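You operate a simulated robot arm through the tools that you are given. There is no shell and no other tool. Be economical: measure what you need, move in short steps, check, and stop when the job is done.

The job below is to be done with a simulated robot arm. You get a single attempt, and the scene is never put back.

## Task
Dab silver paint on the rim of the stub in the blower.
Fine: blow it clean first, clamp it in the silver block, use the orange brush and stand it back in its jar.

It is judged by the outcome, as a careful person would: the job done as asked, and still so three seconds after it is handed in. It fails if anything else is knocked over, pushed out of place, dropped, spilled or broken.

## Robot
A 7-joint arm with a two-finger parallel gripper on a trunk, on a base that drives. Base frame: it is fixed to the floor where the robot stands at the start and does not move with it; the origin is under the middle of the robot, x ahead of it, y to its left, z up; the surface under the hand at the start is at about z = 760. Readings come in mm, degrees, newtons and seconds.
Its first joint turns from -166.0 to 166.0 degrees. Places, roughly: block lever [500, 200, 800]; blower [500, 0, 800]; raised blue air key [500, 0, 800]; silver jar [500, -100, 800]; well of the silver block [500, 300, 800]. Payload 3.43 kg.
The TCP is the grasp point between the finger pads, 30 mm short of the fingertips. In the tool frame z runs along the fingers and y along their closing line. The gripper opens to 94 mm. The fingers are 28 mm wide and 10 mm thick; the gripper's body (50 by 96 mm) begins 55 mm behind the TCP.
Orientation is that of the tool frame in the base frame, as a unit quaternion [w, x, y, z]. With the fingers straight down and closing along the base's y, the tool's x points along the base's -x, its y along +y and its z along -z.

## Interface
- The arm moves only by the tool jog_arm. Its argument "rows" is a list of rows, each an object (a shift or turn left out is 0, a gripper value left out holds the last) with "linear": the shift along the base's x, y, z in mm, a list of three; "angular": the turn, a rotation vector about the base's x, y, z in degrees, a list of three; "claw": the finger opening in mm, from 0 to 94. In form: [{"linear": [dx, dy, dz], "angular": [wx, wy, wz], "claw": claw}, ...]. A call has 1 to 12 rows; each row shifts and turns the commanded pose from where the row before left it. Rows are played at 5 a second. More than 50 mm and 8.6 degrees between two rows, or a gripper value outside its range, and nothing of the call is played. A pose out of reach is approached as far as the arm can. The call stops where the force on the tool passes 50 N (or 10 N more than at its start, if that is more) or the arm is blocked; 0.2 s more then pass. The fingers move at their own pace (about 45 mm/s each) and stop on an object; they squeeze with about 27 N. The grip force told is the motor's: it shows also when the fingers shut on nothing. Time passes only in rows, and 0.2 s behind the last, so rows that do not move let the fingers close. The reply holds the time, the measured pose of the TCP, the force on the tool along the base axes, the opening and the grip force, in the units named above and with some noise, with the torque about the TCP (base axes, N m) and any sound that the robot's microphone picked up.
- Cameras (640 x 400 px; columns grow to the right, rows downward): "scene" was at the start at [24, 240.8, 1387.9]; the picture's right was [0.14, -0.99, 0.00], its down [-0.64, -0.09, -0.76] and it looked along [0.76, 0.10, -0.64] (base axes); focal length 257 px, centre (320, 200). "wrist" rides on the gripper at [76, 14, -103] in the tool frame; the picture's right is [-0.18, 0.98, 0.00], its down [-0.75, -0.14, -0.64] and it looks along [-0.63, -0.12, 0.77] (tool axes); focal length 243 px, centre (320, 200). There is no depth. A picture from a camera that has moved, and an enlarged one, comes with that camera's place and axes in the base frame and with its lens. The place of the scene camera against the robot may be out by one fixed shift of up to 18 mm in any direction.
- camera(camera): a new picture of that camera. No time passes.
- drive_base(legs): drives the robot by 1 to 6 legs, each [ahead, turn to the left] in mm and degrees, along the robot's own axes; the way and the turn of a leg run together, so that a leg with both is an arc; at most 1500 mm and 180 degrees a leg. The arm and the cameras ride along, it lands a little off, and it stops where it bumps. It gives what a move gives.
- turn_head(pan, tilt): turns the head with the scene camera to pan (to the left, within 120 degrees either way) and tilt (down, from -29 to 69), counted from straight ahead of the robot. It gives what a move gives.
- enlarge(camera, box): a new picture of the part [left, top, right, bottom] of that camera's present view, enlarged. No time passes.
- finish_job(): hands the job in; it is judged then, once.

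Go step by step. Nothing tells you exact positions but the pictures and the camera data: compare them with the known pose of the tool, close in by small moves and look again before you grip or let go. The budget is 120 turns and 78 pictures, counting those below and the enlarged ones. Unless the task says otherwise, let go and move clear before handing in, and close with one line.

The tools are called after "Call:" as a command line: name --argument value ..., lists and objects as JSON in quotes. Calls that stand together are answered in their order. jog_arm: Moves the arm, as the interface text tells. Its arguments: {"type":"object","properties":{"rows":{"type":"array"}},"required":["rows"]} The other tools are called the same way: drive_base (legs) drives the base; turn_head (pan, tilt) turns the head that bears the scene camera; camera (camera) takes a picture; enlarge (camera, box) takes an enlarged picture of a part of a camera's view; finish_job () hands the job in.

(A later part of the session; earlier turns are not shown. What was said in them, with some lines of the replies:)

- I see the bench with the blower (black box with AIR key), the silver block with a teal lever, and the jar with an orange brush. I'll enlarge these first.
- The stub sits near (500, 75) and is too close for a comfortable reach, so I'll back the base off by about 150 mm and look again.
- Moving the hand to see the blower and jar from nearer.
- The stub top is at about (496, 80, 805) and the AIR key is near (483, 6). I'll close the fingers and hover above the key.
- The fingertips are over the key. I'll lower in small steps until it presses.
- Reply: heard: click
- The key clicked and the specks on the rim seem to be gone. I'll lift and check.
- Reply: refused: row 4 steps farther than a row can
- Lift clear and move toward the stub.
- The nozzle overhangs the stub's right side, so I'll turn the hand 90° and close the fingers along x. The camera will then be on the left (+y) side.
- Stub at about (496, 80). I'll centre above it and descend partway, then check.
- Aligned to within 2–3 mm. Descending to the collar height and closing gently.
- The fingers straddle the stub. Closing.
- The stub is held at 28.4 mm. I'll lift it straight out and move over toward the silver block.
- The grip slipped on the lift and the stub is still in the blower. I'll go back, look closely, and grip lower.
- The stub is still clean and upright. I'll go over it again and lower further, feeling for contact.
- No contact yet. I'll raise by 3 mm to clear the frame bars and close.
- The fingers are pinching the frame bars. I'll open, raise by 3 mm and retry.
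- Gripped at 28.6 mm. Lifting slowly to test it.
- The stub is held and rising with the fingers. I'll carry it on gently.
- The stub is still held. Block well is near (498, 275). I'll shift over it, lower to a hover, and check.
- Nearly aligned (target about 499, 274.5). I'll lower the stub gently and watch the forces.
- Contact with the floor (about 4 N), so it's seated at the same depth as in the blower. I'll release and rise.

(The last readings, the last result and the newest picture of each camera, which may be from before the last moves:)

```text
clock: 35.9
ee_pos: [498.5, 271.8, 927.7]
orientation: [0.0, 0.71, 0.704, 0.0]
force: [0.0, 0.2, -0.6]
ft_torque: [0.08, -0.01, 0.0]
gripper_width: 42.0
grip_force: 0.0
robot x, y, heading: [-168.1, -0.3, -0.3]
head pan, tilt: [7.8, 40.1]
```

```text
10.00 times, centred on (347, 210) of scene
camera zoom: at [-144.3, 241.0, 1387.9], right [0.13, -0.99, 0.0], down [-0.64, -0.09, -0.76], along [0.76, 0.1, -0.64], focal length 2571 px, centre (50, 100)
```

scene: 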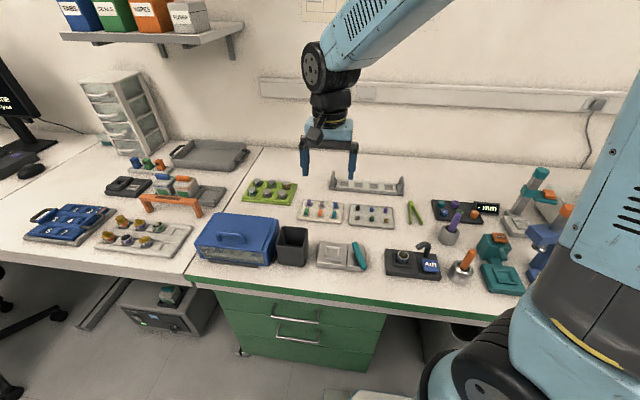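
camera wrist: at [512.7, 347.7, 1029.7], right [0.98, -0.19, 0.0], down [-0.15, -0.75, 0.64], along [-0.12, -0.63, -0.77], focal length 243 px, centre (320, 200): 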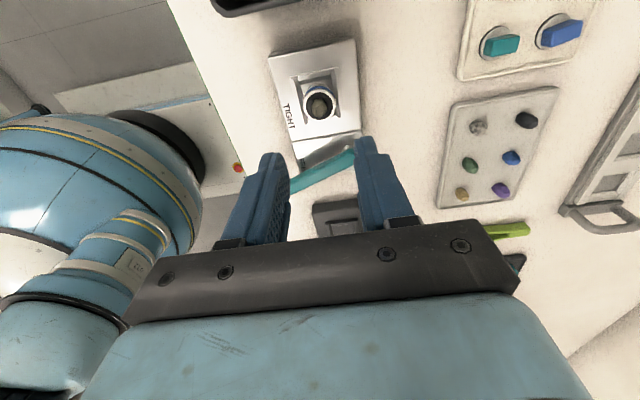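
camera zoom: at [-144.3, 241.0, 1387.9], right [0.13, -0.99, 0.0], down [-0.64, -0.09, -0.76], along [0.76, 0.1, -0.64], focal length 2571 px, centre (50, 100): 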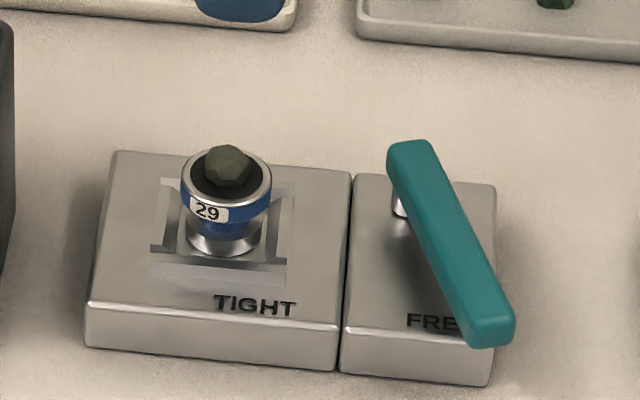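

The stub is seated in the silver block with the lever on FREE. I'll close the fingers, go to the right of the lever tip and sweep it left toward TIGHT.

Call:
jog_arm --rows '[{"linear": [-20, -40, 0], "claw": 0}, {"linear": [-24, -40, 0]}, {"linear": [0, -42, 0]}, {"linear": [0, 0, -40]}, {"linear": [0, 0, -30]}, {}]'

Call:
camera --camera "wrist"

Call:
enlarge --camera "scene" --box '[315, 180, 411, 240]'

```text
clock: 37.3
ee_pos: [454.1, 152.0, 853.7]
orientation: [0.0, 0.71, 0.704, -0.001]
force: [0.0, 0.1, 0.7]
ft_torque: [0.02, -0.02, 0.0]
gripper_width: 0.1
grip_force: 26.8
robot x, y, heading: [-167.9, 2.0, -0.1]
head pan, tilt: [7.8, 40.1]
```

```text
34 pictures are left
camera wrist: at [468.2, 228.1, 957.5], right [0.98, -0.19, 0.0], down [-0.15, -0.75, 0.64], along [-0.12, -0.63, -0.77], focal length 243 px, centre (320, 200)
```

wrist: 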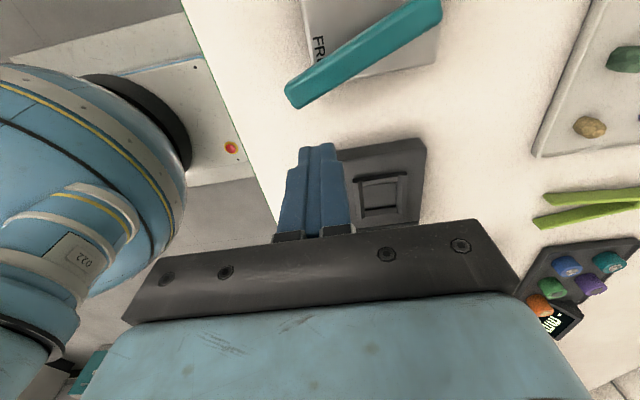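

```text
6.67 times, centred on (363, 210) of scene
camera zoom: at [-144.4, 240.9, 1387.9], right [0.13, -0.99, 0.0], down [-0.64, -0.09, -0.76], along [0.76, 0.1, -0.64], focal length 1714 px, centre (33, 133)
```

zoom: 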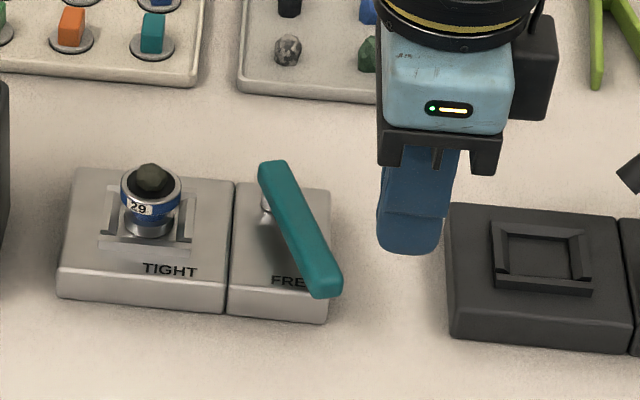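

Call:
jog_arm --rows '[{"linear": [1, 0, -20]}, {"linear": [0, 0, -14]}, {"linear": [0, 8, 0]}, {"linear": [0, 8, 0]}, {"linear": [0, 6, 0]}, {"linear": [0, 6, 0]}, {"linear": [0, 6, 0]}]'

Call:
enlarge --camera "scene" --box '[315, 180, 411, 240]'

```text
clock: 38.9
ee_pos: [454.2, 185.1, 820.8]
orientation: [0.0, 0.71, 0.704, 0.0]
force: [0.6, 0.3, -0.6]
ft_torque: [0.01, -0.01, 0.02]
gripper_width: 0.0
grip_force: 27.3
robot x, y, heading: [-170.9, 1.9, -0.1]
head pan, tilt: [7.8, 40.1]
```

```text
6.67 times, centred on (363, 210) of scene
camera zoom: at [-144.3, 240.9, 1387.9], right [0.13, -0.99, 0.0], down [-0.64, -0.09, -0.76], along [0.76, 0.1, -0.64], focal length 1714 px, centre (33, 133)
```

zoom: 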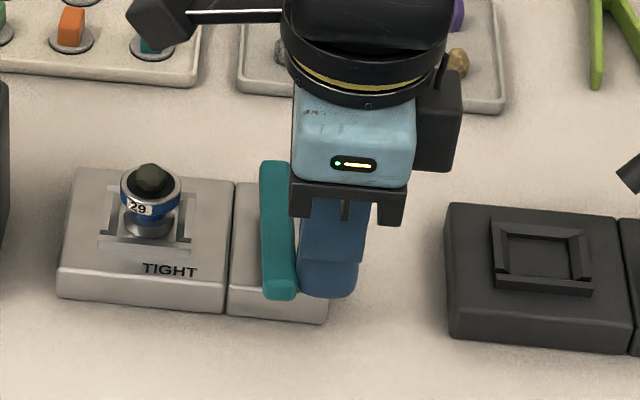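

The lever is swinging. I'll keep pushing in short steps.

Call:
jog_arm --rows '[{"linear": [-1, 6, 0]}, {"linear": [-1, 6, 0]}, {"linear": [-1, 6, 0]}, {"linear": [0, 5, 0]}, {"linear": [0, 5, 0]}, {"linear": [0, 4, 0]}]'

Call:
enlarge --camera "scene" --box '[315, 180, 411, 240]'

```text
clock: 40.3
ee_pos: [451.9, 213.6, 819.2]
orientation: [0.0, 0.711, 0.703, -0.001]
force: [-0.5, -33.9, 0.7]
ft_torque: [-0.62, 0.0, -0.3]
gripper_width: 0.0
grip_force: 27.5
robot x, y, heading: [-168.0, -0.6, -0.2]
head pan, tilt: [7.8, 40.1]
```

```text
6.67 times, centred on (363, 210) of scene
camera zoom: at [-144.4, 239.9, 1388.1], right [0.13, -0.99, 0.0], down [-0.64, -0.09, -0.76], along [0.76, 0.1, -0.64], focal length 1714 px, centre (33, 133)
```

zoom: 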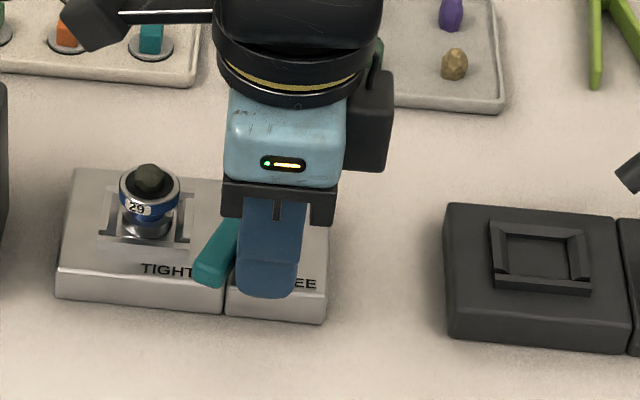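

The push force rose to 34 N at the TIGHT mark, which should be the end stop. I'll back off and look.

Call:
jog_arm --rows '[{"linear": [0, -5, 0]}, {"linear": [0, -10, 0]}, {"linear": [0, -25, 0]}, {"linear": [0, 0, 40]}, {"linear": [0, 0, 40]}, {"linear": [0, -30, 20]}, {"linear": [0, -40, 0]}, {}]'

Call:
enlarge --camera "scene" --box '[315, 180, 411, 240]'

Call:
camera --camera "wrist"

```text
clock: 42.1
ee_pos: [454.6, 108.3, 921.2]
orientation: [0.0, 0.709, 0.705, 0.0]
force: [-0.1, -0.1, 0.0]
ft_torque: [-0.01, 0.01, 0.03]
gripper_width: 0.0
grip_force: 26.8
robot x, y, heading: [-168.6, -0.5, -0.1]
head pan, tilt: [7.8, 40.1]
```

```text
6.67 times, centred on (363, 210) of scene
camera zoom: at [-144.5, 241.0, 1387.9], right [0.13, -0.99, 0.0], down [-0.64, -0.09, -0.76], along [0.76, 0.1, -0.64], focal length 1714 px, centre (33, 133)
```

zoom: 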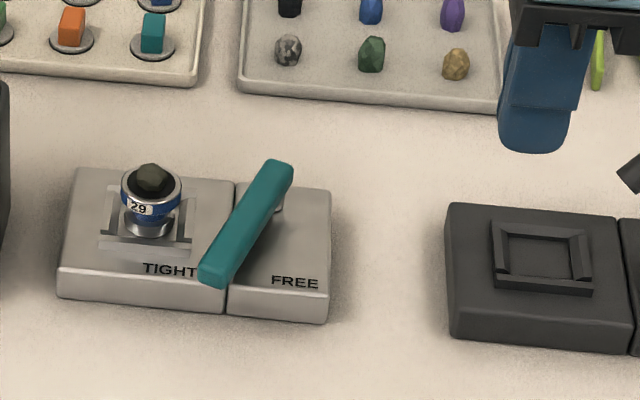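

```text
29 pictures are left
camera wrist: at [468.2, 184.5, 1024.5], right [0.98, -0.19, 0.0], down [-0.15, -0.75, 0.64], along [-0.12, -0.63, -0.77], focal length 243 px, centre (320, 200)
```

wrist: 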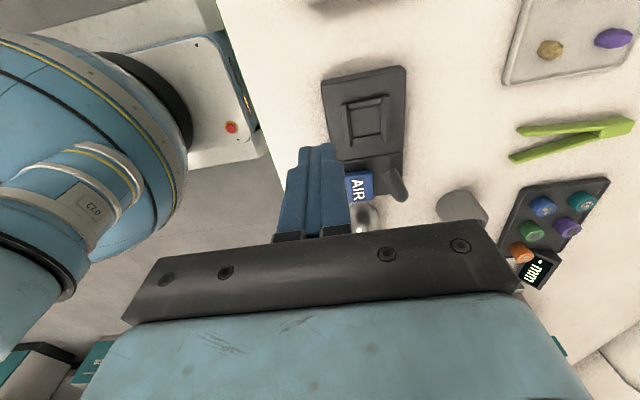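

The lever is on TIGHT and the block hasn't moved. Next is the brush: its handle leans from about (473, -67, 808) to (488, -88, 855). I'll turn the hand square to that lean and look.

Call:
jog_arm --rows '[{"linear": [-2, -20, 6], "angular": [0, 0, 7.2], "claw": 50}, {"linear": [-2, -22, 6], "angular": [0, 0, 7.2]}, {"linear": [-2, -22, 6], "angular": [0, 0, 7.2]}, {"linear": [-2, -22, 6], "angular": [0, 0, 7.2]}, {"linear": [-2, -22, 0], "angular": [0, 0, 7.2]}, {}]'

Call:
camera --camera "wrist"

Call:
enlarge --camera "scene" --box '[420, 190, 500, 240]'

```text
clock: 43.5
ee_pos: [443.1, -0.1, 945.2]
orientation: [-0.001, 0.456, 0.89, 0.001]
force: [0.5, -0.6, 0.1]
ft_torque: [0.02, -0.01, 0.0]
gripper_width: 50.0
grip_force: 0.2
robot x, y, heading: [-168.7, 4.1, 0.0]
head pan, tilt: [7.8, 40.1]
```

```text
28 pictures are left
camera wrist: at [408.2, 70.1, 1048.1], right [0.91, 0.42, 0.0], down [0.32, -0.69, 0.64], along [0.27, -0.58, -0.77], focal length 243 px, centre (320, 200)
```

wrist: 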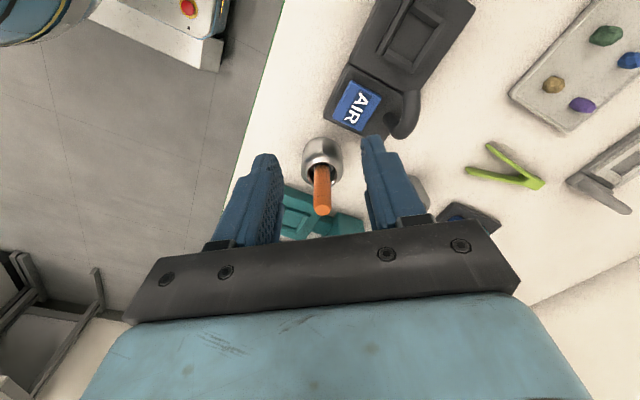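

```text
8.00 times, centred on (460, 215) of scene
camera zoom: at [-144.5, 240.9, 1387.9], right [0.13, -0.99, 0.0], down [-0.64, -0.09, -0.76], along [0.76, 0.1, -0.64], focal length 2056 px, centre (-800, 80)
```

zoom: 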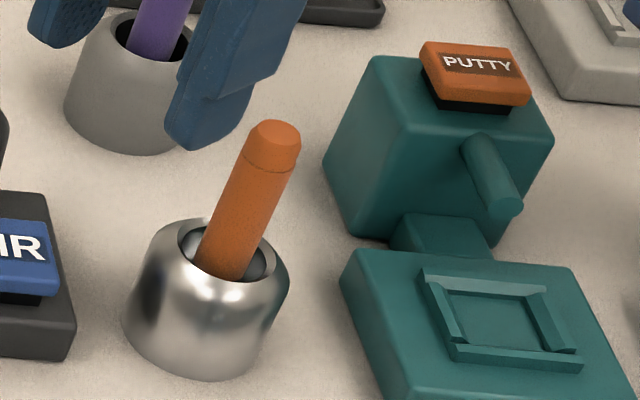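

Call:
enlarge --camera "wrist" --box '[280, 125, 376, 220]'

```text
4.21 times, centred on (328, 172) of wrist
camera zoom: at [408.2, 70.1, 1048.1], right [0.91, 0.42, 0.0], down [0.32, -0.69, 0.64], along [0.27, -0.58, -0.77], focal length 1022 px, centre (286, 316)
```

zoom: 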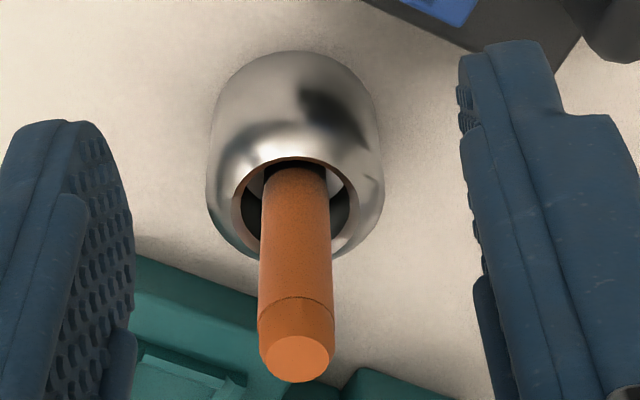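

The brush is actually upright: centre near (478, -77), top near z 869, jar mouth near 805. I'll move above it.

Call:
jog_arm --rows '[{"linear": [12, -26, 0]}, {"linear": [12, -26, -5]}, {"linear": [11, -25, -10]}, {"linear": [0, 0, -20]}, {}]'

Call:
camera --camera "wrist"

Call:
enlarge --camera "scene" --box '[420, 160, 516, 220]'

```text
clock: 44.7
ee_pos: [477.3, -77.5, 908.9]
orientation: [0.0, 0.456, 0.89, -0.001]
force: [0.2, -0.4, 0.8]
ft_torque: [-0.03, 0.0, 0.02]
gripper_width: 50.1
grip_force: 0.0
robot x, y, heading: [-168.4, -4.3, 0.0]
head pan, tilt: [7.8, 40.1]
```

```text
25 pictures are left
camera wrist: at [443.4, -7.5, 1011.6], right [0.91, 0.42, 0.0], down [0.32, -0.69, 0.64], along [0.27, -0.58, -0.77], focal length 243 px, centre (320, 200)
```

wrist: 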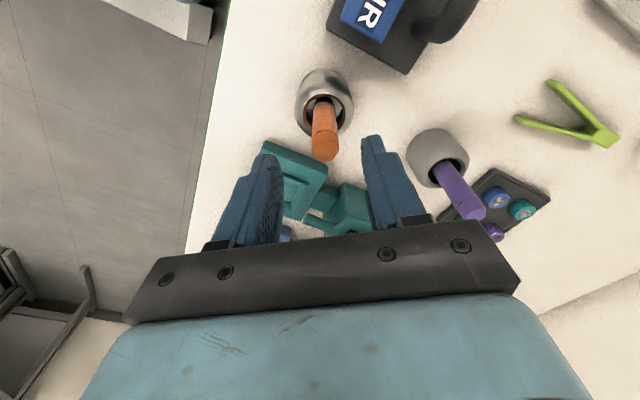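

```text
6.67 times, centred on (468, 190) of scene
camera zoom: at [-144.4, 240.9, 1387.9], right [0.13, -0.99, 0.0], down [-0.64, -0.09, -0.76], along [0.76, 0.1, -0.64], focal length 1714 px, centre (-667, 267)
```

zoom: 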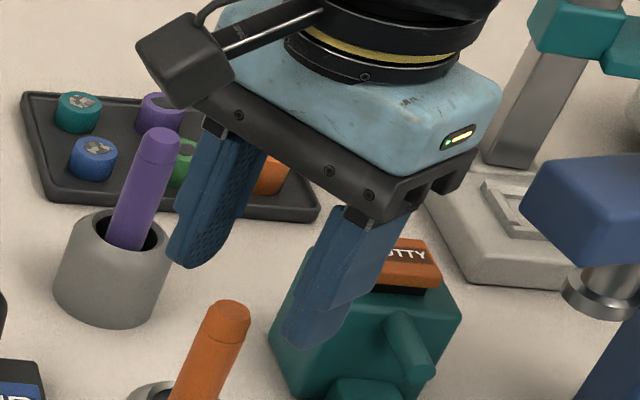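

Both views roughly agree on the brush being near (479, -77). I'll lower a little with the fingers open and recheck.

Call:
jog_arm --rows '[{"linear": [2, 0, -8]}, {"linear": [0, 0, -8]}, {"linear": [0, 0, -8]}, {}]'

Call:
camera --camera "wrist"

Call:
enlarge --camera "scene" --box '[420, 180, 516, 240]'

```text
clock: 45.7
ee_pos: [479.9, -78.8, 886.4]
orientation: [0.0, 0.457, 0.889, 0.001]
force: [-0.3, 0.0, 0.6]
ft_torque: [-0.01, 0.01, 0.0]
gripper_width: 50.1
grip_force: 0.0
robot x, y, heading: [-168.5, -0.2, -0.2]
head pan, tilt: [7.8, 40.1]
```

```text
23 pictures are left
camera wrist: at [447.0, -7.5, 988.4], right [0.91, 0.42, 0.0], down [0.32, -0.7, 0.64], along [0.27, -0.58, -0.77], focal length 243 px, centre (320, 200)
```

wrist: 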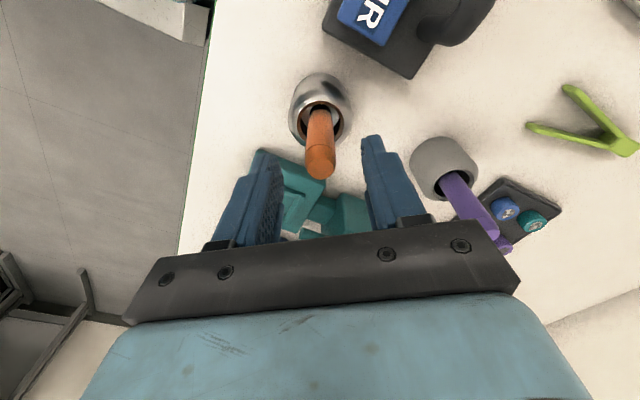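

```text
6.67 times, centred on (468, 210) of scene
camera zoom: at [-144.3, 240.9, 1387.9], right [0.13, -0.99, 0.0], down [-0.64, -0.09, -0.76], along [0.76, 0.1, -0.64], focal length 1714 px, centre (-667, 133)
```

zoom: 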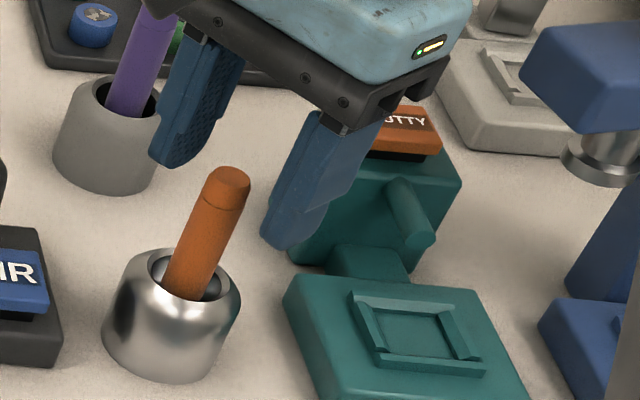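

The brush top sits between the fingertips. I'll lower to z≈850 and close.

Call:
jog_arm --rows '[{"linear": [0, 1, -12]}, {"linear": [0, 0, -12]}, {"linear": [0, 0, -12]}, {"claw": 30}, {"claw": 5}, {}, {}]'

Call:
enlarge --camera "wrist" --box '[230, 60, 430, 235]'

Call:
enlarge --camera "scene" --box '[420, 180, 516, 240]'

```text
clock: 47.3
ee_pos: [480.3, -75.9, 850.8]
orientation: [0.0, 0.457, 0.89, 0.0]
force: [0.2, 0.6, 1.4]
ft_torque: [0.04, -0.03, 0.01]
gripper_width: 16.6
grip_force: 27.0
robot x, y, heading: [-168.6, 2.4, 0.1]
head pan, tilt: [7.8, 40.1]
```

```text
2.29 times, centred on (330, 148) of wrist
camera zoom: at [446.5, -5.9, 953.1], right [0.91, 0.42, 0.0], down [0.32, -0.7, 0.64], along [0.27, -0.58, -0.77], focal length 555 px, centre (297, 320)
```

zoom: 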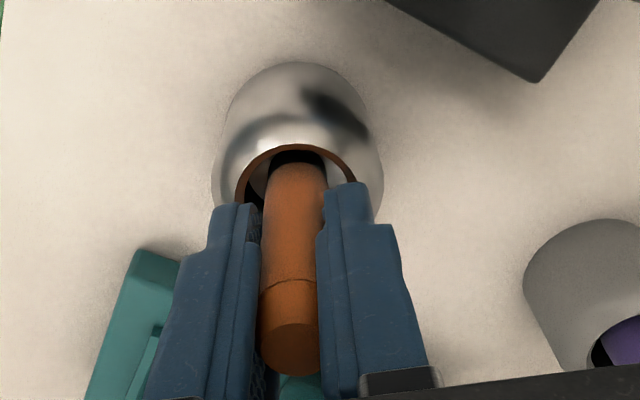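

```text
6.67 times, centred on (468, 210) of scene
camera zoom: at [-144.3, 240.9, 1387.9], right [0.13, -0.99, 0.0], down [-0.64, -0.09, -0.76], along [0.76, 0.1, -0.64], focal length 1714 px, centre (-667, 133)
```

zoom: 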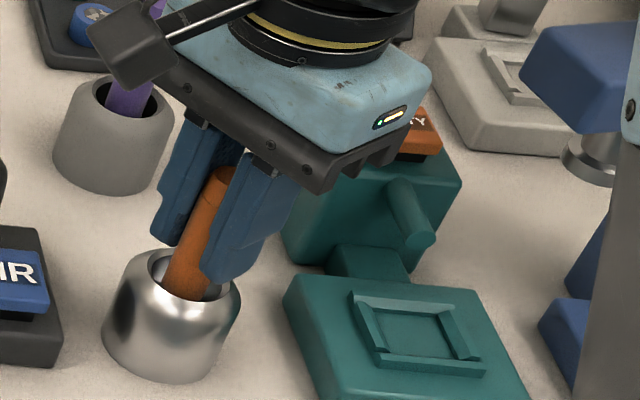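

The brush handle is gripped at 16.6 mm. Lifting straight up.

Call:
jog_arm --rows '[{"linear": [0, 0, 3]}, {"linear": [0, 0, 6]}, {"linear": [0, 0, 10]}, {"linear": [0, 0, 15]}, {"linear": [0, 0, 15]}, {"linear": [0, 0, 15]}, {"linear": [0, 0, 15]}, {"linear": [0, 0, 15]}, {"linear": [0, 0, 8]}, {}]'

Call:
enlarge --camera "scene" --box '[420, 150, 532, 220]'

```text
clock: 49.5
ee_pos: [479.4, -75.5, 952.6]
orientation: [0.0, 0.457, 0.89, -0.001]
force: [-0.4, -0.2, -0.4]
ft_torque: [-0.02, 0.02, -0.01]
gripper_width: 17.1
grip_force: 27.3
robot x, y, heading: [-169.5, 1.7, -0.0]
head pan, tilt: [7.8, 40.1]
```

```text
5.71 times, centred on (476, 185) of scene
camera zoom: at [-144.4, 240.9, 1387.9], right [0.13, -0.99, 0.0], down [-0.64, -0.09, -0.76], along [0.76, 0.1, -0.64], focal length 1469 px, centre (-571, 286)
```

zoom: 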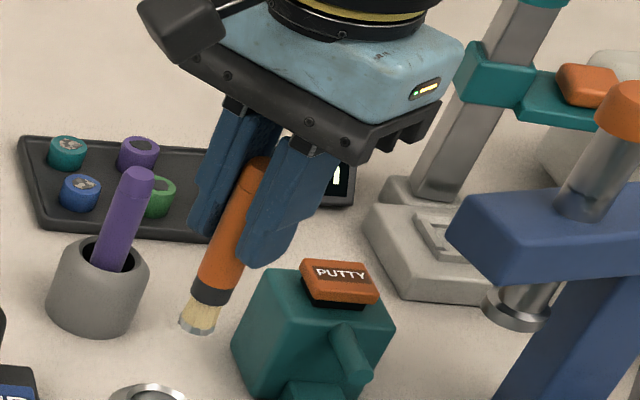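

The brush is out with wet silver bristles, tip about 87 mm below the TCP. I'll carry it above the near side of the stub.

Call:
jog_arm --rows '[{"linear": [0, 15, 0]}, {"linear": [0, 30, 0]}, {"linear": [0, 35, 0]}, {"linear": [0, 35, 0]}, {"linear": [0, 35, 0]}, {"linear": [0, 35, 0]}, {"linear": [0, 35, 0]}, {"linear": [0, 35, 0]}, {"linear": [0, 35, 0]}, {"linear": [0, 35, 0]}, {"linear": [0, 20, -10]}, {"linear": [0, 5, -10]}]'

Call:
enlarge --camera "wrist" --box '[224, 60, 416, 180]'

Call:
enlarge --camera "scene" --box '[300, 150, 412, 220]'

```text
clock: 52.1
ee_pos: [477.7, 272.9, 931.5]
orientation: [0.0, 0.458, 0.889, 0.0]
force: [-0.2, 0.3, 0.3]
ft_torque: [0.01, 0.01, 0.03]
gripper_width: 17.2
grip_force: 26.9
robot x, y, heading: [-169.6, -0.7, -0.2]
head pan, tilt: [7.8, 40.1]
```

```text
3.33 times, centred on (320, 120) of wrist
camera zoom: at [444.6, 342.8, 1034.2], right [0.91, 0.42, 0.0], down [0.32, -0.7, 0.64], along [0.27, -0.58, -0.77], focal length 809 px, centre (320, 467)
```

zoom: 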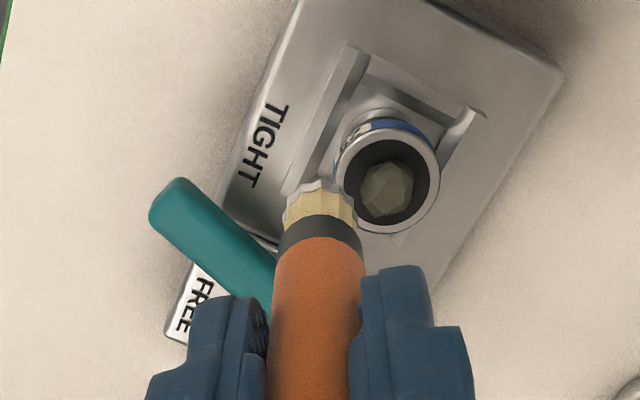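

```text
5.71 times, centred on (356, 185) of scene
camera zoom: at [-144.4, 240.8, 1387.9], right [0.13, -0.99, 0.0], down [-0.64, -0.09, -0.76], along [0.76, 0.1, -0.64], focal length 1469 px, centre (114, 286)
```

zoom: 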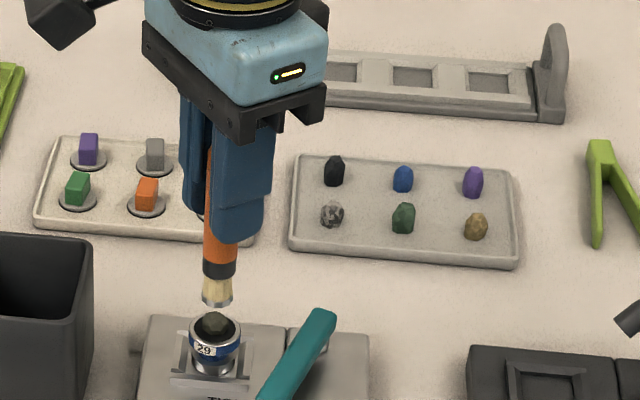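

The brush tip is over the near side of the stub's rim, about 21 mm off its centre. I'll nudge it in and descend to just above the rim.

Call:
jog_arm --rows '[{"linear": [1.5, 1, -8]}, {"linear": [0, 0, -6]}, {"linear": [0, 0, -4]}, {"linear": [0, 0, -3]}, {}]'

Call:
enlarge --camera "wrist" --box '[256, 70, 384, 150]'

Call:
enlarge --camera "scene" --box '[320, 180, 368, 220]'

```text
clock: 53.3
ee_pos: [479.5, 274.3, 909.8]
orientation: [0.0, 0.458, 0.889, 0.001]
force: [-0.3, 0.0, -0.8]
ft_torque: [-0.01, 0.01, -0.03]
gripper_width: 17.4
grip_force: 27.2
robot x, y, heading: [-170.6, 3.2, -0.0]
head pan, tilt: [7.8, 40.1]
```

```text
5.00 times, centred on (320, 110) of wrist
camera zoom: at [447.1, 345.3, 1012.9], right [0.91, 0.42, 0.0], down [0.32, -0.7, 0.64], along [0.27, -0.58, -0.77], focal length 1213 px, centre (320, 650)
```

zoom: 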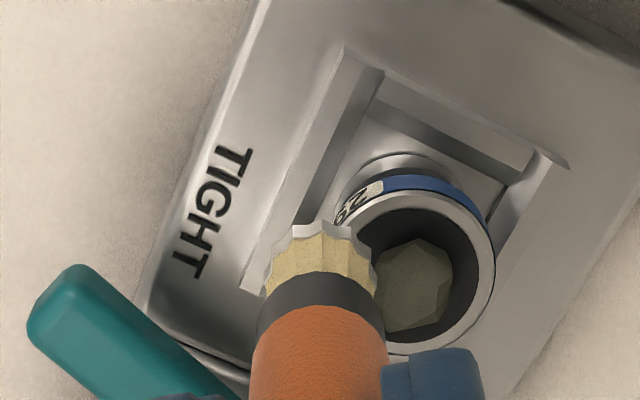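

```text
10.00 times, centred on (344, 200) of scene
camera zoom: at [-144.3, 241.0, 1387.9], right [0.13, -0.99, 0.0], down [-0.64, -0.09, -0.76], along [0.76, 0.1, -0.64], focal length 2571 px, centre (80, 200)
```

zoom: 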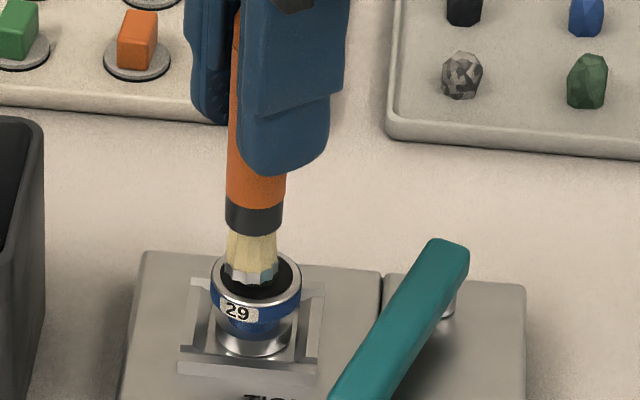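

Call:
jog_arm --rows '[{"linear": [0, 0, -3]}, {"linear": [0, 0, -2]}, {"linear": [0, 0, -2]}, {"linear": [0, 0, -2]}, {}]'

Call:
enlarge --camera "scene" --box '[324, 190, 364, 220]'

```text
clock: 54.5
ee_pos: [480.0, 274.9, 902.5]
orientation: [0.001, 0.458, 0.889, 0.0]
force: [0.2, -0.9, -0.2]
ft_torque: [0.0, 0.02, 0.03]
gripper_width: 16.9
grip_force: 27.2
robot x, y, heading: [-169.9, -1.4, -0.0]
head pan, tilt: [7.8, 40.1]
```

```text
13.33 times, centred on (344, 205) of scene
camera zoom: at [-144.4, 241.0, 1387.9], right [0.13, -0.99, 0.0], down [-0.64, -0.09, -0.76], along [0.76, 0.1, -0.64], focal length 3427 px, centre (0, 133)
```

zoom: 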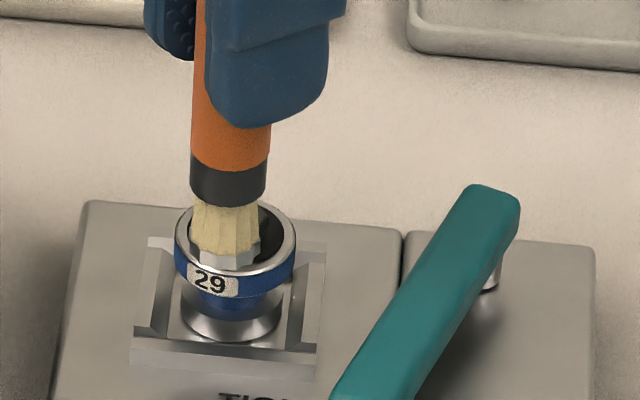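

Call:
jog_arm --rows '[{"linear": [-2, -1, -2]}, {"linear": [0, 0, -1.5]}, {"linear": [0, 0, -1.5]}, {}]'

Call:
enlarge --camera "scene" --box '[324, 190, 364, 220]'

Call:
enlarge --camera "wrist" --box '[256, 70, 384, 150]'

```text
clock: 55.5
ee_pos: [478.0, 274.1, 896.2]
orientation: [0.0, 0.457, 0.89, 0.0]
force: [1.4, 0.4, 0.0]
ft_torque: [-0.03, 0.02, 0.0]
gripper_width: 17.0
grip_force: 27.1
robot x, y, heading: [-169.5, -0.7, -0.1]
head pan, tilt: [7.8, 40.1]
```

```text
13.33 times, centred on (344, 205) of scene
camera zoom: at [-144.3, 241.0, 1387.9], right [0.13, -0.99, 0.0], down [-0.64, -0.09, -0.76], along [0.76, 0.1, -0.64], focal length 3427 px, centre (0, 133)
```

zoom: 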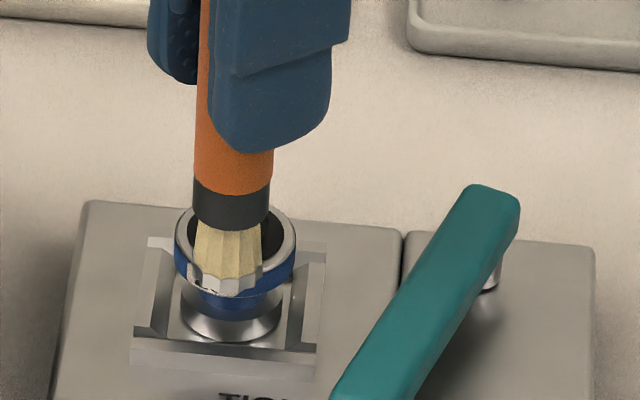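

```text
5.00 times, centred on (320, 110) of wrist
camera zoom: at [445.0, 344.7, 999.2], right [0.91, 0.42, 0.0], down [0.32, -0.7, 0.64], along [0.27, -0.58, -0.77], focal length 1213 px, centre (320, 650)
```

zoom: 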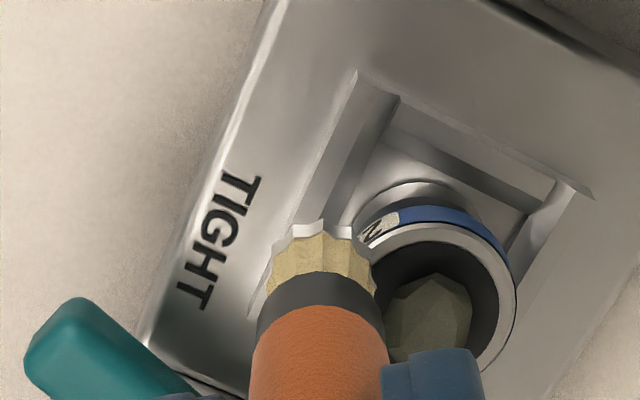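

The brush seems to be at rim level. I'll lift a bit to see whether it left paint.

Call:
jog_arm --rows '[{"linear": [0, 0, 5]}, {"linear": [0, 0, 10]}, {"linear": [-15, 0, 10]}, {}]'

Call:
enlarge --camera "scene" --box '[324, 190, 364, 220]'

```text
clock: 56.5
ee_pos: [463.0, 273.8, 920.2]
orientation: [-0.001, 0.458, 0.889, 0.0]
force: [0.0, 0.7, 0.6]
ft_torque: [0.01, 0.01, 0.01]
gripper_width: 16.9
grip_force: 26.9
robot x, y, heading: [-170.7, -0.5, -0.0]
head pan, tilt: [7.8, 40.1]
```

```text
13.33 times, centred on (344, 205) of scene
camera zoom: at [-144.3, 241.0, 1387.9], right [0.13, -0.99, 0.0], down [-0.64, -0.09, -0.76], along [0.76, 0.1, -0.64], focal length 3427 px, centre (0, 133)
```

zoom: 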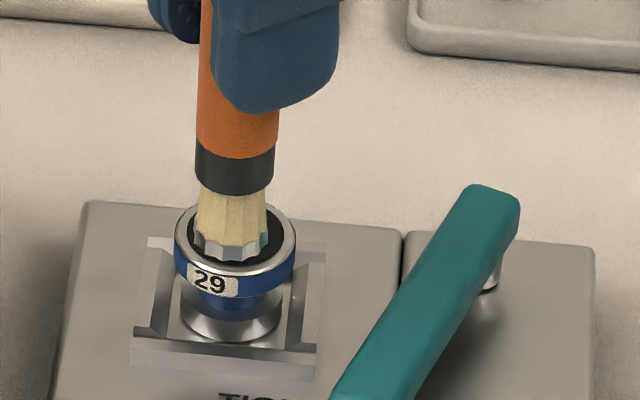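

Call:
enlarge --camera "wrist" --box '[288, 70, 416, 150]'

```text
5.00 times, centred on (352, 110) of wrist
camera zoom: at [429.4, 343.7, 1024.1], right [0.91, 0.42, 0.0], down [0.32, -0.7, 0.64], along [0.27, -0.58, -0.77], focal length 1213 px, centre (160, 650)
```

zoom: 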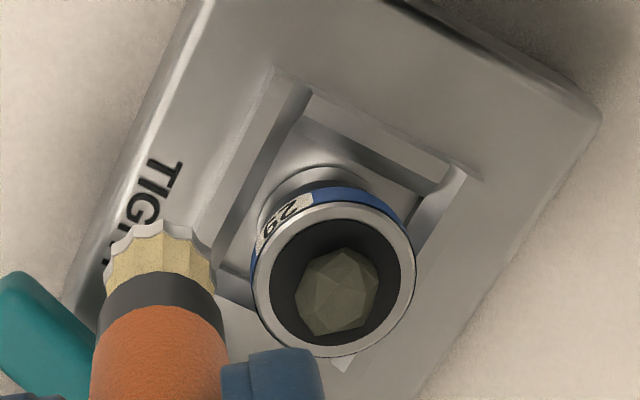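

No paint yet: the tip was just above and slightly outside the rim. I'll go in a bit closer (tip about 19 mm from the centre) and press until there's light contact.

Call:
jog_arm --rows '[{"linear": [18, -1.5, 0]}, {"linear": [0, 0, -10]}, {"linear": [0, 0, -8]}, {"linear": [0, 0, -6]}, {"linear": [0, 0, -1.5]}, {"linear": [0, 0, -1.5]}, {"linear": [0, 0, -1]}, {}]'

```text
clock: 58.3
ee_pos: [480.0, 272.8, 893.7]
orientation: [0.0, 0.456, 0.89, -0.001]
force: [-0.7, 0.2, 0.0]
ft_torque: [0.01, -0.01, 0.0]
gripper_width: 17.0
grip_force: 27.6
robot x, y, heading: [-167.0, 1.6, -0.1]
head pan, tilt: [7.8, 40.1]
```

Call:
jog_arm --rows '[{"linear": [0, 0, -1]}, {"linear": [0, 0, -1]}, {}]'

Call:
enlarge --camera "scene" --box '[332, 195, 356, 213]'

```text
clock: 59.1
ee_pos: [481.6, 271.4, 890.4]
orientation: [0.0, 0.457, 0.89, 0.0]
force: [-0.6, -0.3, -0.3]
ft_torque: [0.02, 0.01, 0.02]
gripper_width: 16.8
grip_force: 26.9
robot x, y, heading: [-165.5, 2.4, -0.1]
head pan, tilt: [7.8, 40.1]
```

```text
16.00 times, centred on (344, 204) of scene
camera zoom: at [-144.3, 241.0, 1387.9], right [0.13, -0.99, 0.0], down [-0.64, -0.09, -0.76], along [0.76, 0.1, -0.64], focal length 4113 px, centre (-64, 136)
```

zoom: 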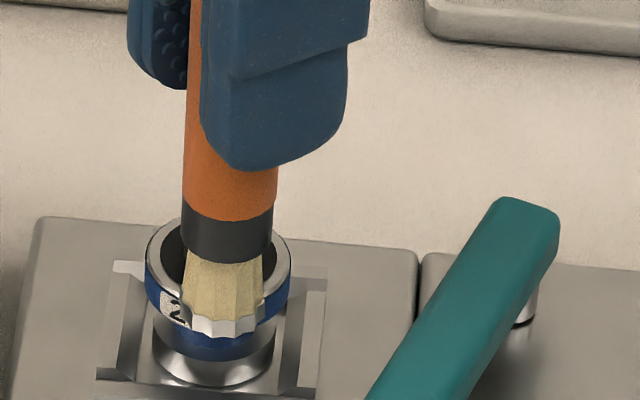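

Call:
jog_arm --rows '[{"linear": [0, 0, 8]}, {"linear": [3, 1, 0]}, {"linear": [0, 0, -4]}, {"linear": [0, 0, -2]}, {"linear": [0, 0, -1]}, {}]'

```text
clock: 60.5
ee_pos: [486.2, 271.8, 891.9]
orientation: [0.0, 0.458, 0.889, 0.0]
force: [0.1, -1.1, -0.7]
ft_torque: [0.01, 0.0, -0.01]
gripper_width: 16.9
grip_force: 26.8
robot x, y, heading: [-171.9, 1.3, 0.1]
head pan, tilt: [7.8, 40.1]
```

Now I'll lift and shift aside to look at the rim.

Call:
jog_arm --rows '[{"linear": [0, 0, 10]}, {"linear": [0, 0, 15]}, {"linear": [-22, 0, 5]}, {}]'

Call:
enlarge --camera "wrist" --box '[308, 80, 404, 150]'

```text
clock: 61.5
ee_pos: [462.6, 275.3, 921.8]
orientation: [0.0, 0.458, 0.889, 0.0]
force: [-0.3, 0.3, -0.2]
ft_torque: [0.03, 0.01, 0.02]
gripper_width: 16.8
grip_force: 27.7
robot x, y, heading: [-166.4, 0.5, -0.2]
head pan, tilt: [7.8, 40.1]
```

```text
5.71 times, centred on (356, 115) of wrist
camera zoom: at [430.2, 344.8, 1025.0], right [0.91, 0.42, 0.0], down [0.32, -0.7, 0.64], along [0.27, -0.58, -0.77], focal length 1386 px, centre (114, 686)
```

zoom: 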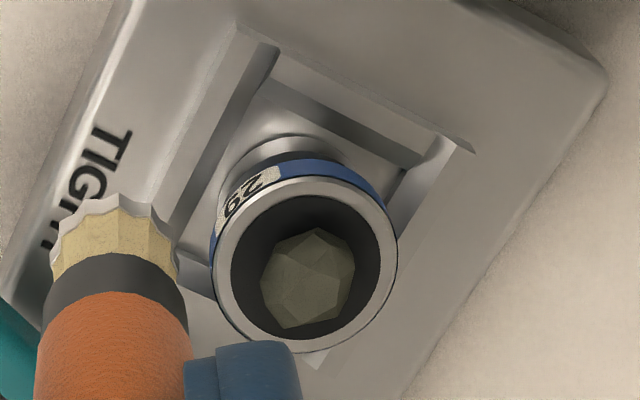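

Still no paint mark and no contact force, so the tip was still a little above the rim. I'll repeat at the same spot and go lower in small steps.

Call:
jog_arm --rows '[{"linear": [20, -2, -5]}, {"linear": [0, 0, -13]}, {"linear": [0, 0, -10]}, {"linear": [0, 0, -3]}, {"linear": [0, 0, -1.5]}, {"linear": [0, 0, -1]}, {}]'

Call:
jog_arm --rows '[{"linear": [0, 0, -1]}, {"linear": [0, 0, -1]}, {}]'

```text
clock: 63.1
ee_pos: [482.8, 271.8, 888.2]
orientation: [0.0, 0.457, 0.889, 0.001]
force: [-0.7, -2.2, 20.9]
ft_torque: [-0.21, -0.01, -0.04]
gripper_width: 17.0
grip_force: 26.9
robot x, y, heading: [-170.3, -2.2, -0.3]
head pan, tilt: [7.8, 40.1]
```

```text
clock: 63.9
ee_pos: [482.5, 271.2, 885.1]
orientation: [0.0, 0.457, 0.889, 0.0]
force: [2.1, 1.8, 11.1]
ft_torque: [0.12, -0.18, 0.01]
gripper_width: 17.2
grip_force: 27.5
robot x, y, heading: [-169.6, -0.4, -0.0]
head pan, tilt: [7.8, 40.1]
```

There was firm contact (21 N, then a slight slip in the grip). Lifting to inspect.

Call:
jog_arm --rows '[{"linear": [0, 0, 4]}, {"linear": [0, 0, 12]}, {"linear": [0, 0, 15]}, {"linear": [-22, 2, 5]}, {}]'

Call:
enlarge --camera "wrist" --box '[278, 80, 406, 160]'

```text
clock: 65.1
ee_pos: [460.4, 272.4, 921.4]
orientation: [0.0, 0.456, 0.89, -0.001]
force: [0.8, -0.5, -0.1]
ft_torque: [-0.01, 0.02, -0.01]
gripper_width: 16.9
grip_force: 26.8
robot x, y, heading: [-169.4, -2.4, -0.2]
head pan, tilt: [7.8, 40.1]
```

```text
5.00 times, centred on (342, 120) of wrist
camera zoom: at [427.5, 342.8, 1024.3], right [0.91, 0.42, 0.0], down [0.32, -0.69, 0.64], along [0.27, -0.58, -0.77], focal length 1213 px, centre (210, 600)
```

zoom: 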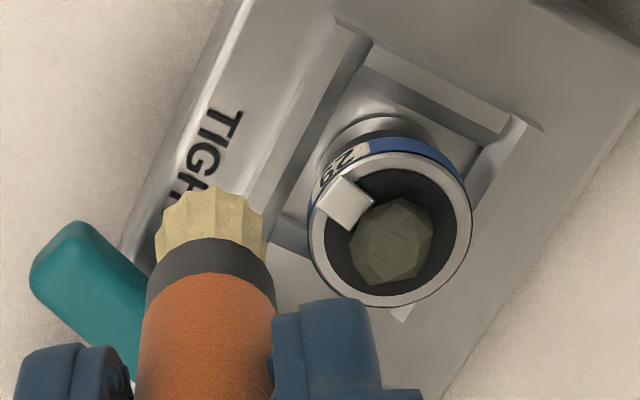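

There is now a silver dab on the rim and the bristles are spent. I'll raise the brush and carry it back over its jar.

Call:
jog_arm --rows '[{"linear": [5, -5, 15]}, {"linear": [5, -30, 15]}, {"linear": [5, -35, 3]}, {"linear": [4, -35, 0]}, {"linear": [0, -35, 0]}, {"linear": [0, -35, 0]}, {"linear": [0, -35, 0]}, {"linear": [0, -35, 0]}, {"linear": [0, -35, 0]}, {"linear": [0, -35, 0]}, {"linear": [0, -28, 0]}, {"linear": [0, -5, 0]}]'

Call:
jog_arm --rows '[{}, {}]'

Call:
enlarge --camera "wrist" --box '[230, 40, 410, 180]'

```text
clock: 67.7
ee_pos: [479.4, -75.0, 954.7]
orientation: [0.0, 0.458, 0.889, 0.0]
force: [-0.4, 0.9, -0.8]
ft_torque: [-0.02, -0.01, -0.01]
gripper_width: 17.3
grip_force: 27.1
robot x, y, heading: [-171.4, 1.1, -0.3]
head pan, tilt: [7.8, 40.1]
```

```text
clock: 68.3
ee_pos: [480.0, -74.2, 956.3]
orientation: [0.0, 0.457, 0.889, 0.0]
force: [-0.2, 0.3, -1.0]
ft_torque: [0.01, 0.01, 0.02]
gripper_width: 17.3
grip_force: 26.9
robot x, y, heading: [-168.6, 0.7, -0.0]
head pan, tilt: [7.8, 40.1]
```

```text
2.86 times, centred on (320, 110) of wrist
camera zoom: at [447.7, -4.4, 1059.0], right [0.91, 0.42, 0.0], down [0.32, -0.7, 0.64], along [0.27, -0.58, -0.77], focal length 693 px, centre (320, 457)
```

zoom: 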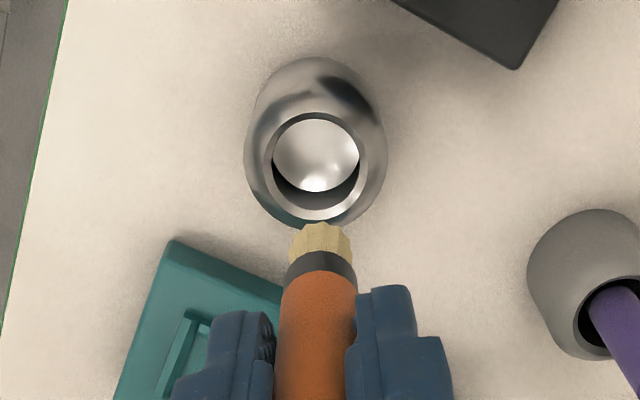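

The jar mouth is at (480, -74.5), directly beneath the brush. Lowering gently.

Call:
jog_arm --rows '[{"linear": [0, -0.5, -15]}, {"linear": [0, 0, -15]}, {"linear": [0, 0, -15]}, {"linear": [0, 0, -10]}, {"linear": [0, 0, -10]}, {"linear": [0, 0, -10]}, {"linear": [0, 0, -10]}, {"linear": [0, 0, -8]}, {"linear": [0, 0, -6]}, {}]'

Call:
enlarge --camera "scene" --box '[420, 180, 516, 240]'

```text
clock: 70.5
ee_pos: [479.9, -75.8, 857.4]
orientation: [0.0, 0.458, 0.889, 0.0]
force: [0.2, 0.6, 0.0]
ft_torque: [-0.01, -0.02, -0.02]
gripper_width: 17.1
grip_force: 27.1
robot x, y, heading: [-169.6, -2.4, -0.1]
head pan, tilt: [7.8, 40.1]
```

```text
6.67 times, centred on (468, 210) of scene
camera zoom: at [-144.3, 240.9, 1387.9], right [0.13, -0.99, 0.0], down [-0.64, -0.09, -0.76], along [0.76, 0.1, -0.64], focal length 1714 px, centre (-667, 133)
```

zoom: 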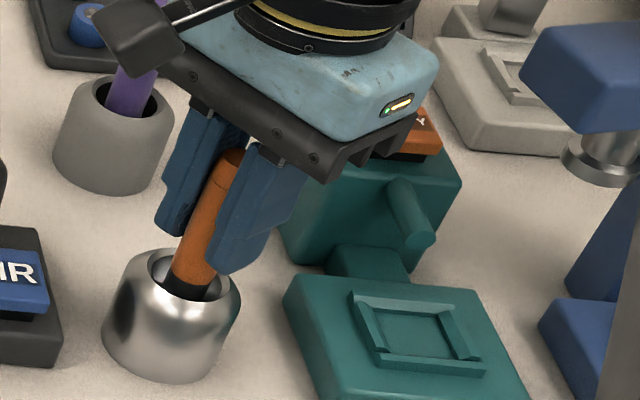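

Call:
jog_arm --rows '[{"linear": [0, 0, -3]}, {"linear": [0, 0, -2]}, {"linear": [0, 0, -1.5]}, {"linear": [0, 0, -1]}, {}]'

Call:
jog_arm --rows '[{"linear": [0, 0, -1]}, {"linear": [0, 0, -1]}, {}]'

```text
clock: 71.7
ee_pos: [478.2, -75.1, 848.6]
orientation: [-0.001, 0.457, 0.889, 0.0]
force: [-0.5, 0.4, 0.0]
ft_torque: [-0.01, 0.01, -0.02]
gripper_width: 17.1
grip_force: 26.3
robot x, y, heading: [-171.1, 0.4, -0.4]
head pan, tilt: [7.8, 40.1]
```

```text
clock: 72.5
ee_pos: [480.5, -74.8, 847.3]
orientation: [0.0, 0.457, 0.889, -0.001]
force: [0.3, -0.4, -0.1]
ft_torque: [-0.02, 0.01, 0.01]
gripper_width: 17.0
grip_force: 26.6
robot x, y, heading: [-169.0, 1.0, -0.2]
head pan, tilt: [7.8, 40.1]
```

Call:
jog_arm --rows '[{"linear": [0, 0, -1]}, {"linear": [0, 0, -1]}, {"linear": [0, 0, -0.7]}, {}]'

```text
clock: 73.5
ee_pos: [478.7, -75.4, 845.2]
orientation: [0.0, 0.457, 0.89, 0.001]
force: [3.9, 0.0, 20.9]
ft_torque: [0.06, -0.23, -0.02]
gripper_width: 17.4
grip_force: 26.8
robot x, y, heading: [-169.9, 2.2, 0.0]
head pan, tilt: [7.8, 40.1]
```

The brush is on the jar's floor. I'll relieve the load slightly, open a little and pause, then rise straight up.

Call:
jog_arm --rows '[{"linear": [0, 0, 0.8]}, {"claw": 24}, {"claw": 40}, {"claw": 50}, {}, {"linear": [0, 0, 10]}, {"linear": [0, 0, 25]}, {"linear": [0, 0, 40]}, {"linear": [0, 0, 40]}, {"linear": [-10, 20, 10]}, {"linear": [-20, 30, 0]}, {}]'

Call:
camera --camera "scene"

Call:
enlarge --camera "scene" --box '[320, 170, 500, 250]'

```text
clock: 76.1
ee_pos: [450.1, -25.3, 973.6]
orientation: [0.0, 0.458, 0.889, 0.001]
force: [-0.9, 0.6, 0.0]
ft_torque: [0.03, 0.0, 0.01]
gripper_width: 50.1
grip_force: 0.1
robot x, y, heading: [-167.7, -0.6, -0.1]
head pan, tilt: [7.8, 40.1]
```

```text
4 pictures are left
camera scene: at [-144.4, 240.9, 1387.9], right [0.13, -0.99, 0.0], down [-0.64, -0.09, -0.76], along [0.76, 0.1, -0.64], focal length 257 px, centre (320, 200)
```

scene: 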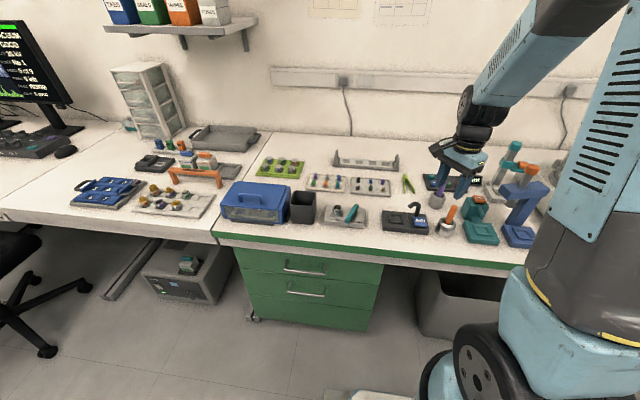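

```text
3.56 times, centred on (410, 210) of scene
camera zoom: at [-144.4, 240.9, 1387.9], right [0.13, -0.99, 0.0], down [-0.64, -0.09, -0.76], along [0.76, 0.1, -0.64], focal length 914 px, centre (0, 164)
```

zoom: 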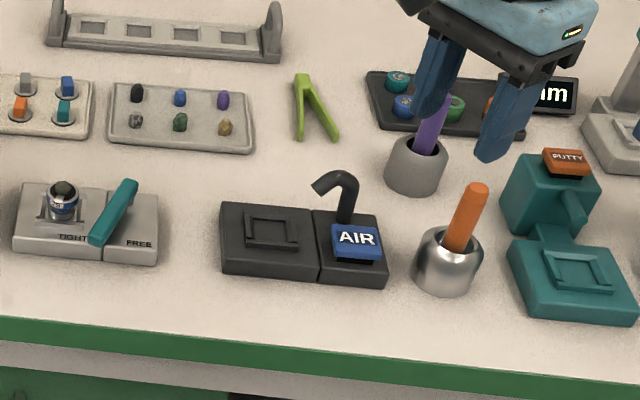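

The stub is clamped and painted, the orange brush stands in its jar, and everything else is in place with the hand clear. Handing in.

Call:
finish_job

```text
The job is handed in.
```

The stub was blown clean and clamped in the silver block. It has one dab of silver paint on its rim, and the orange brush is back standing in its jar.
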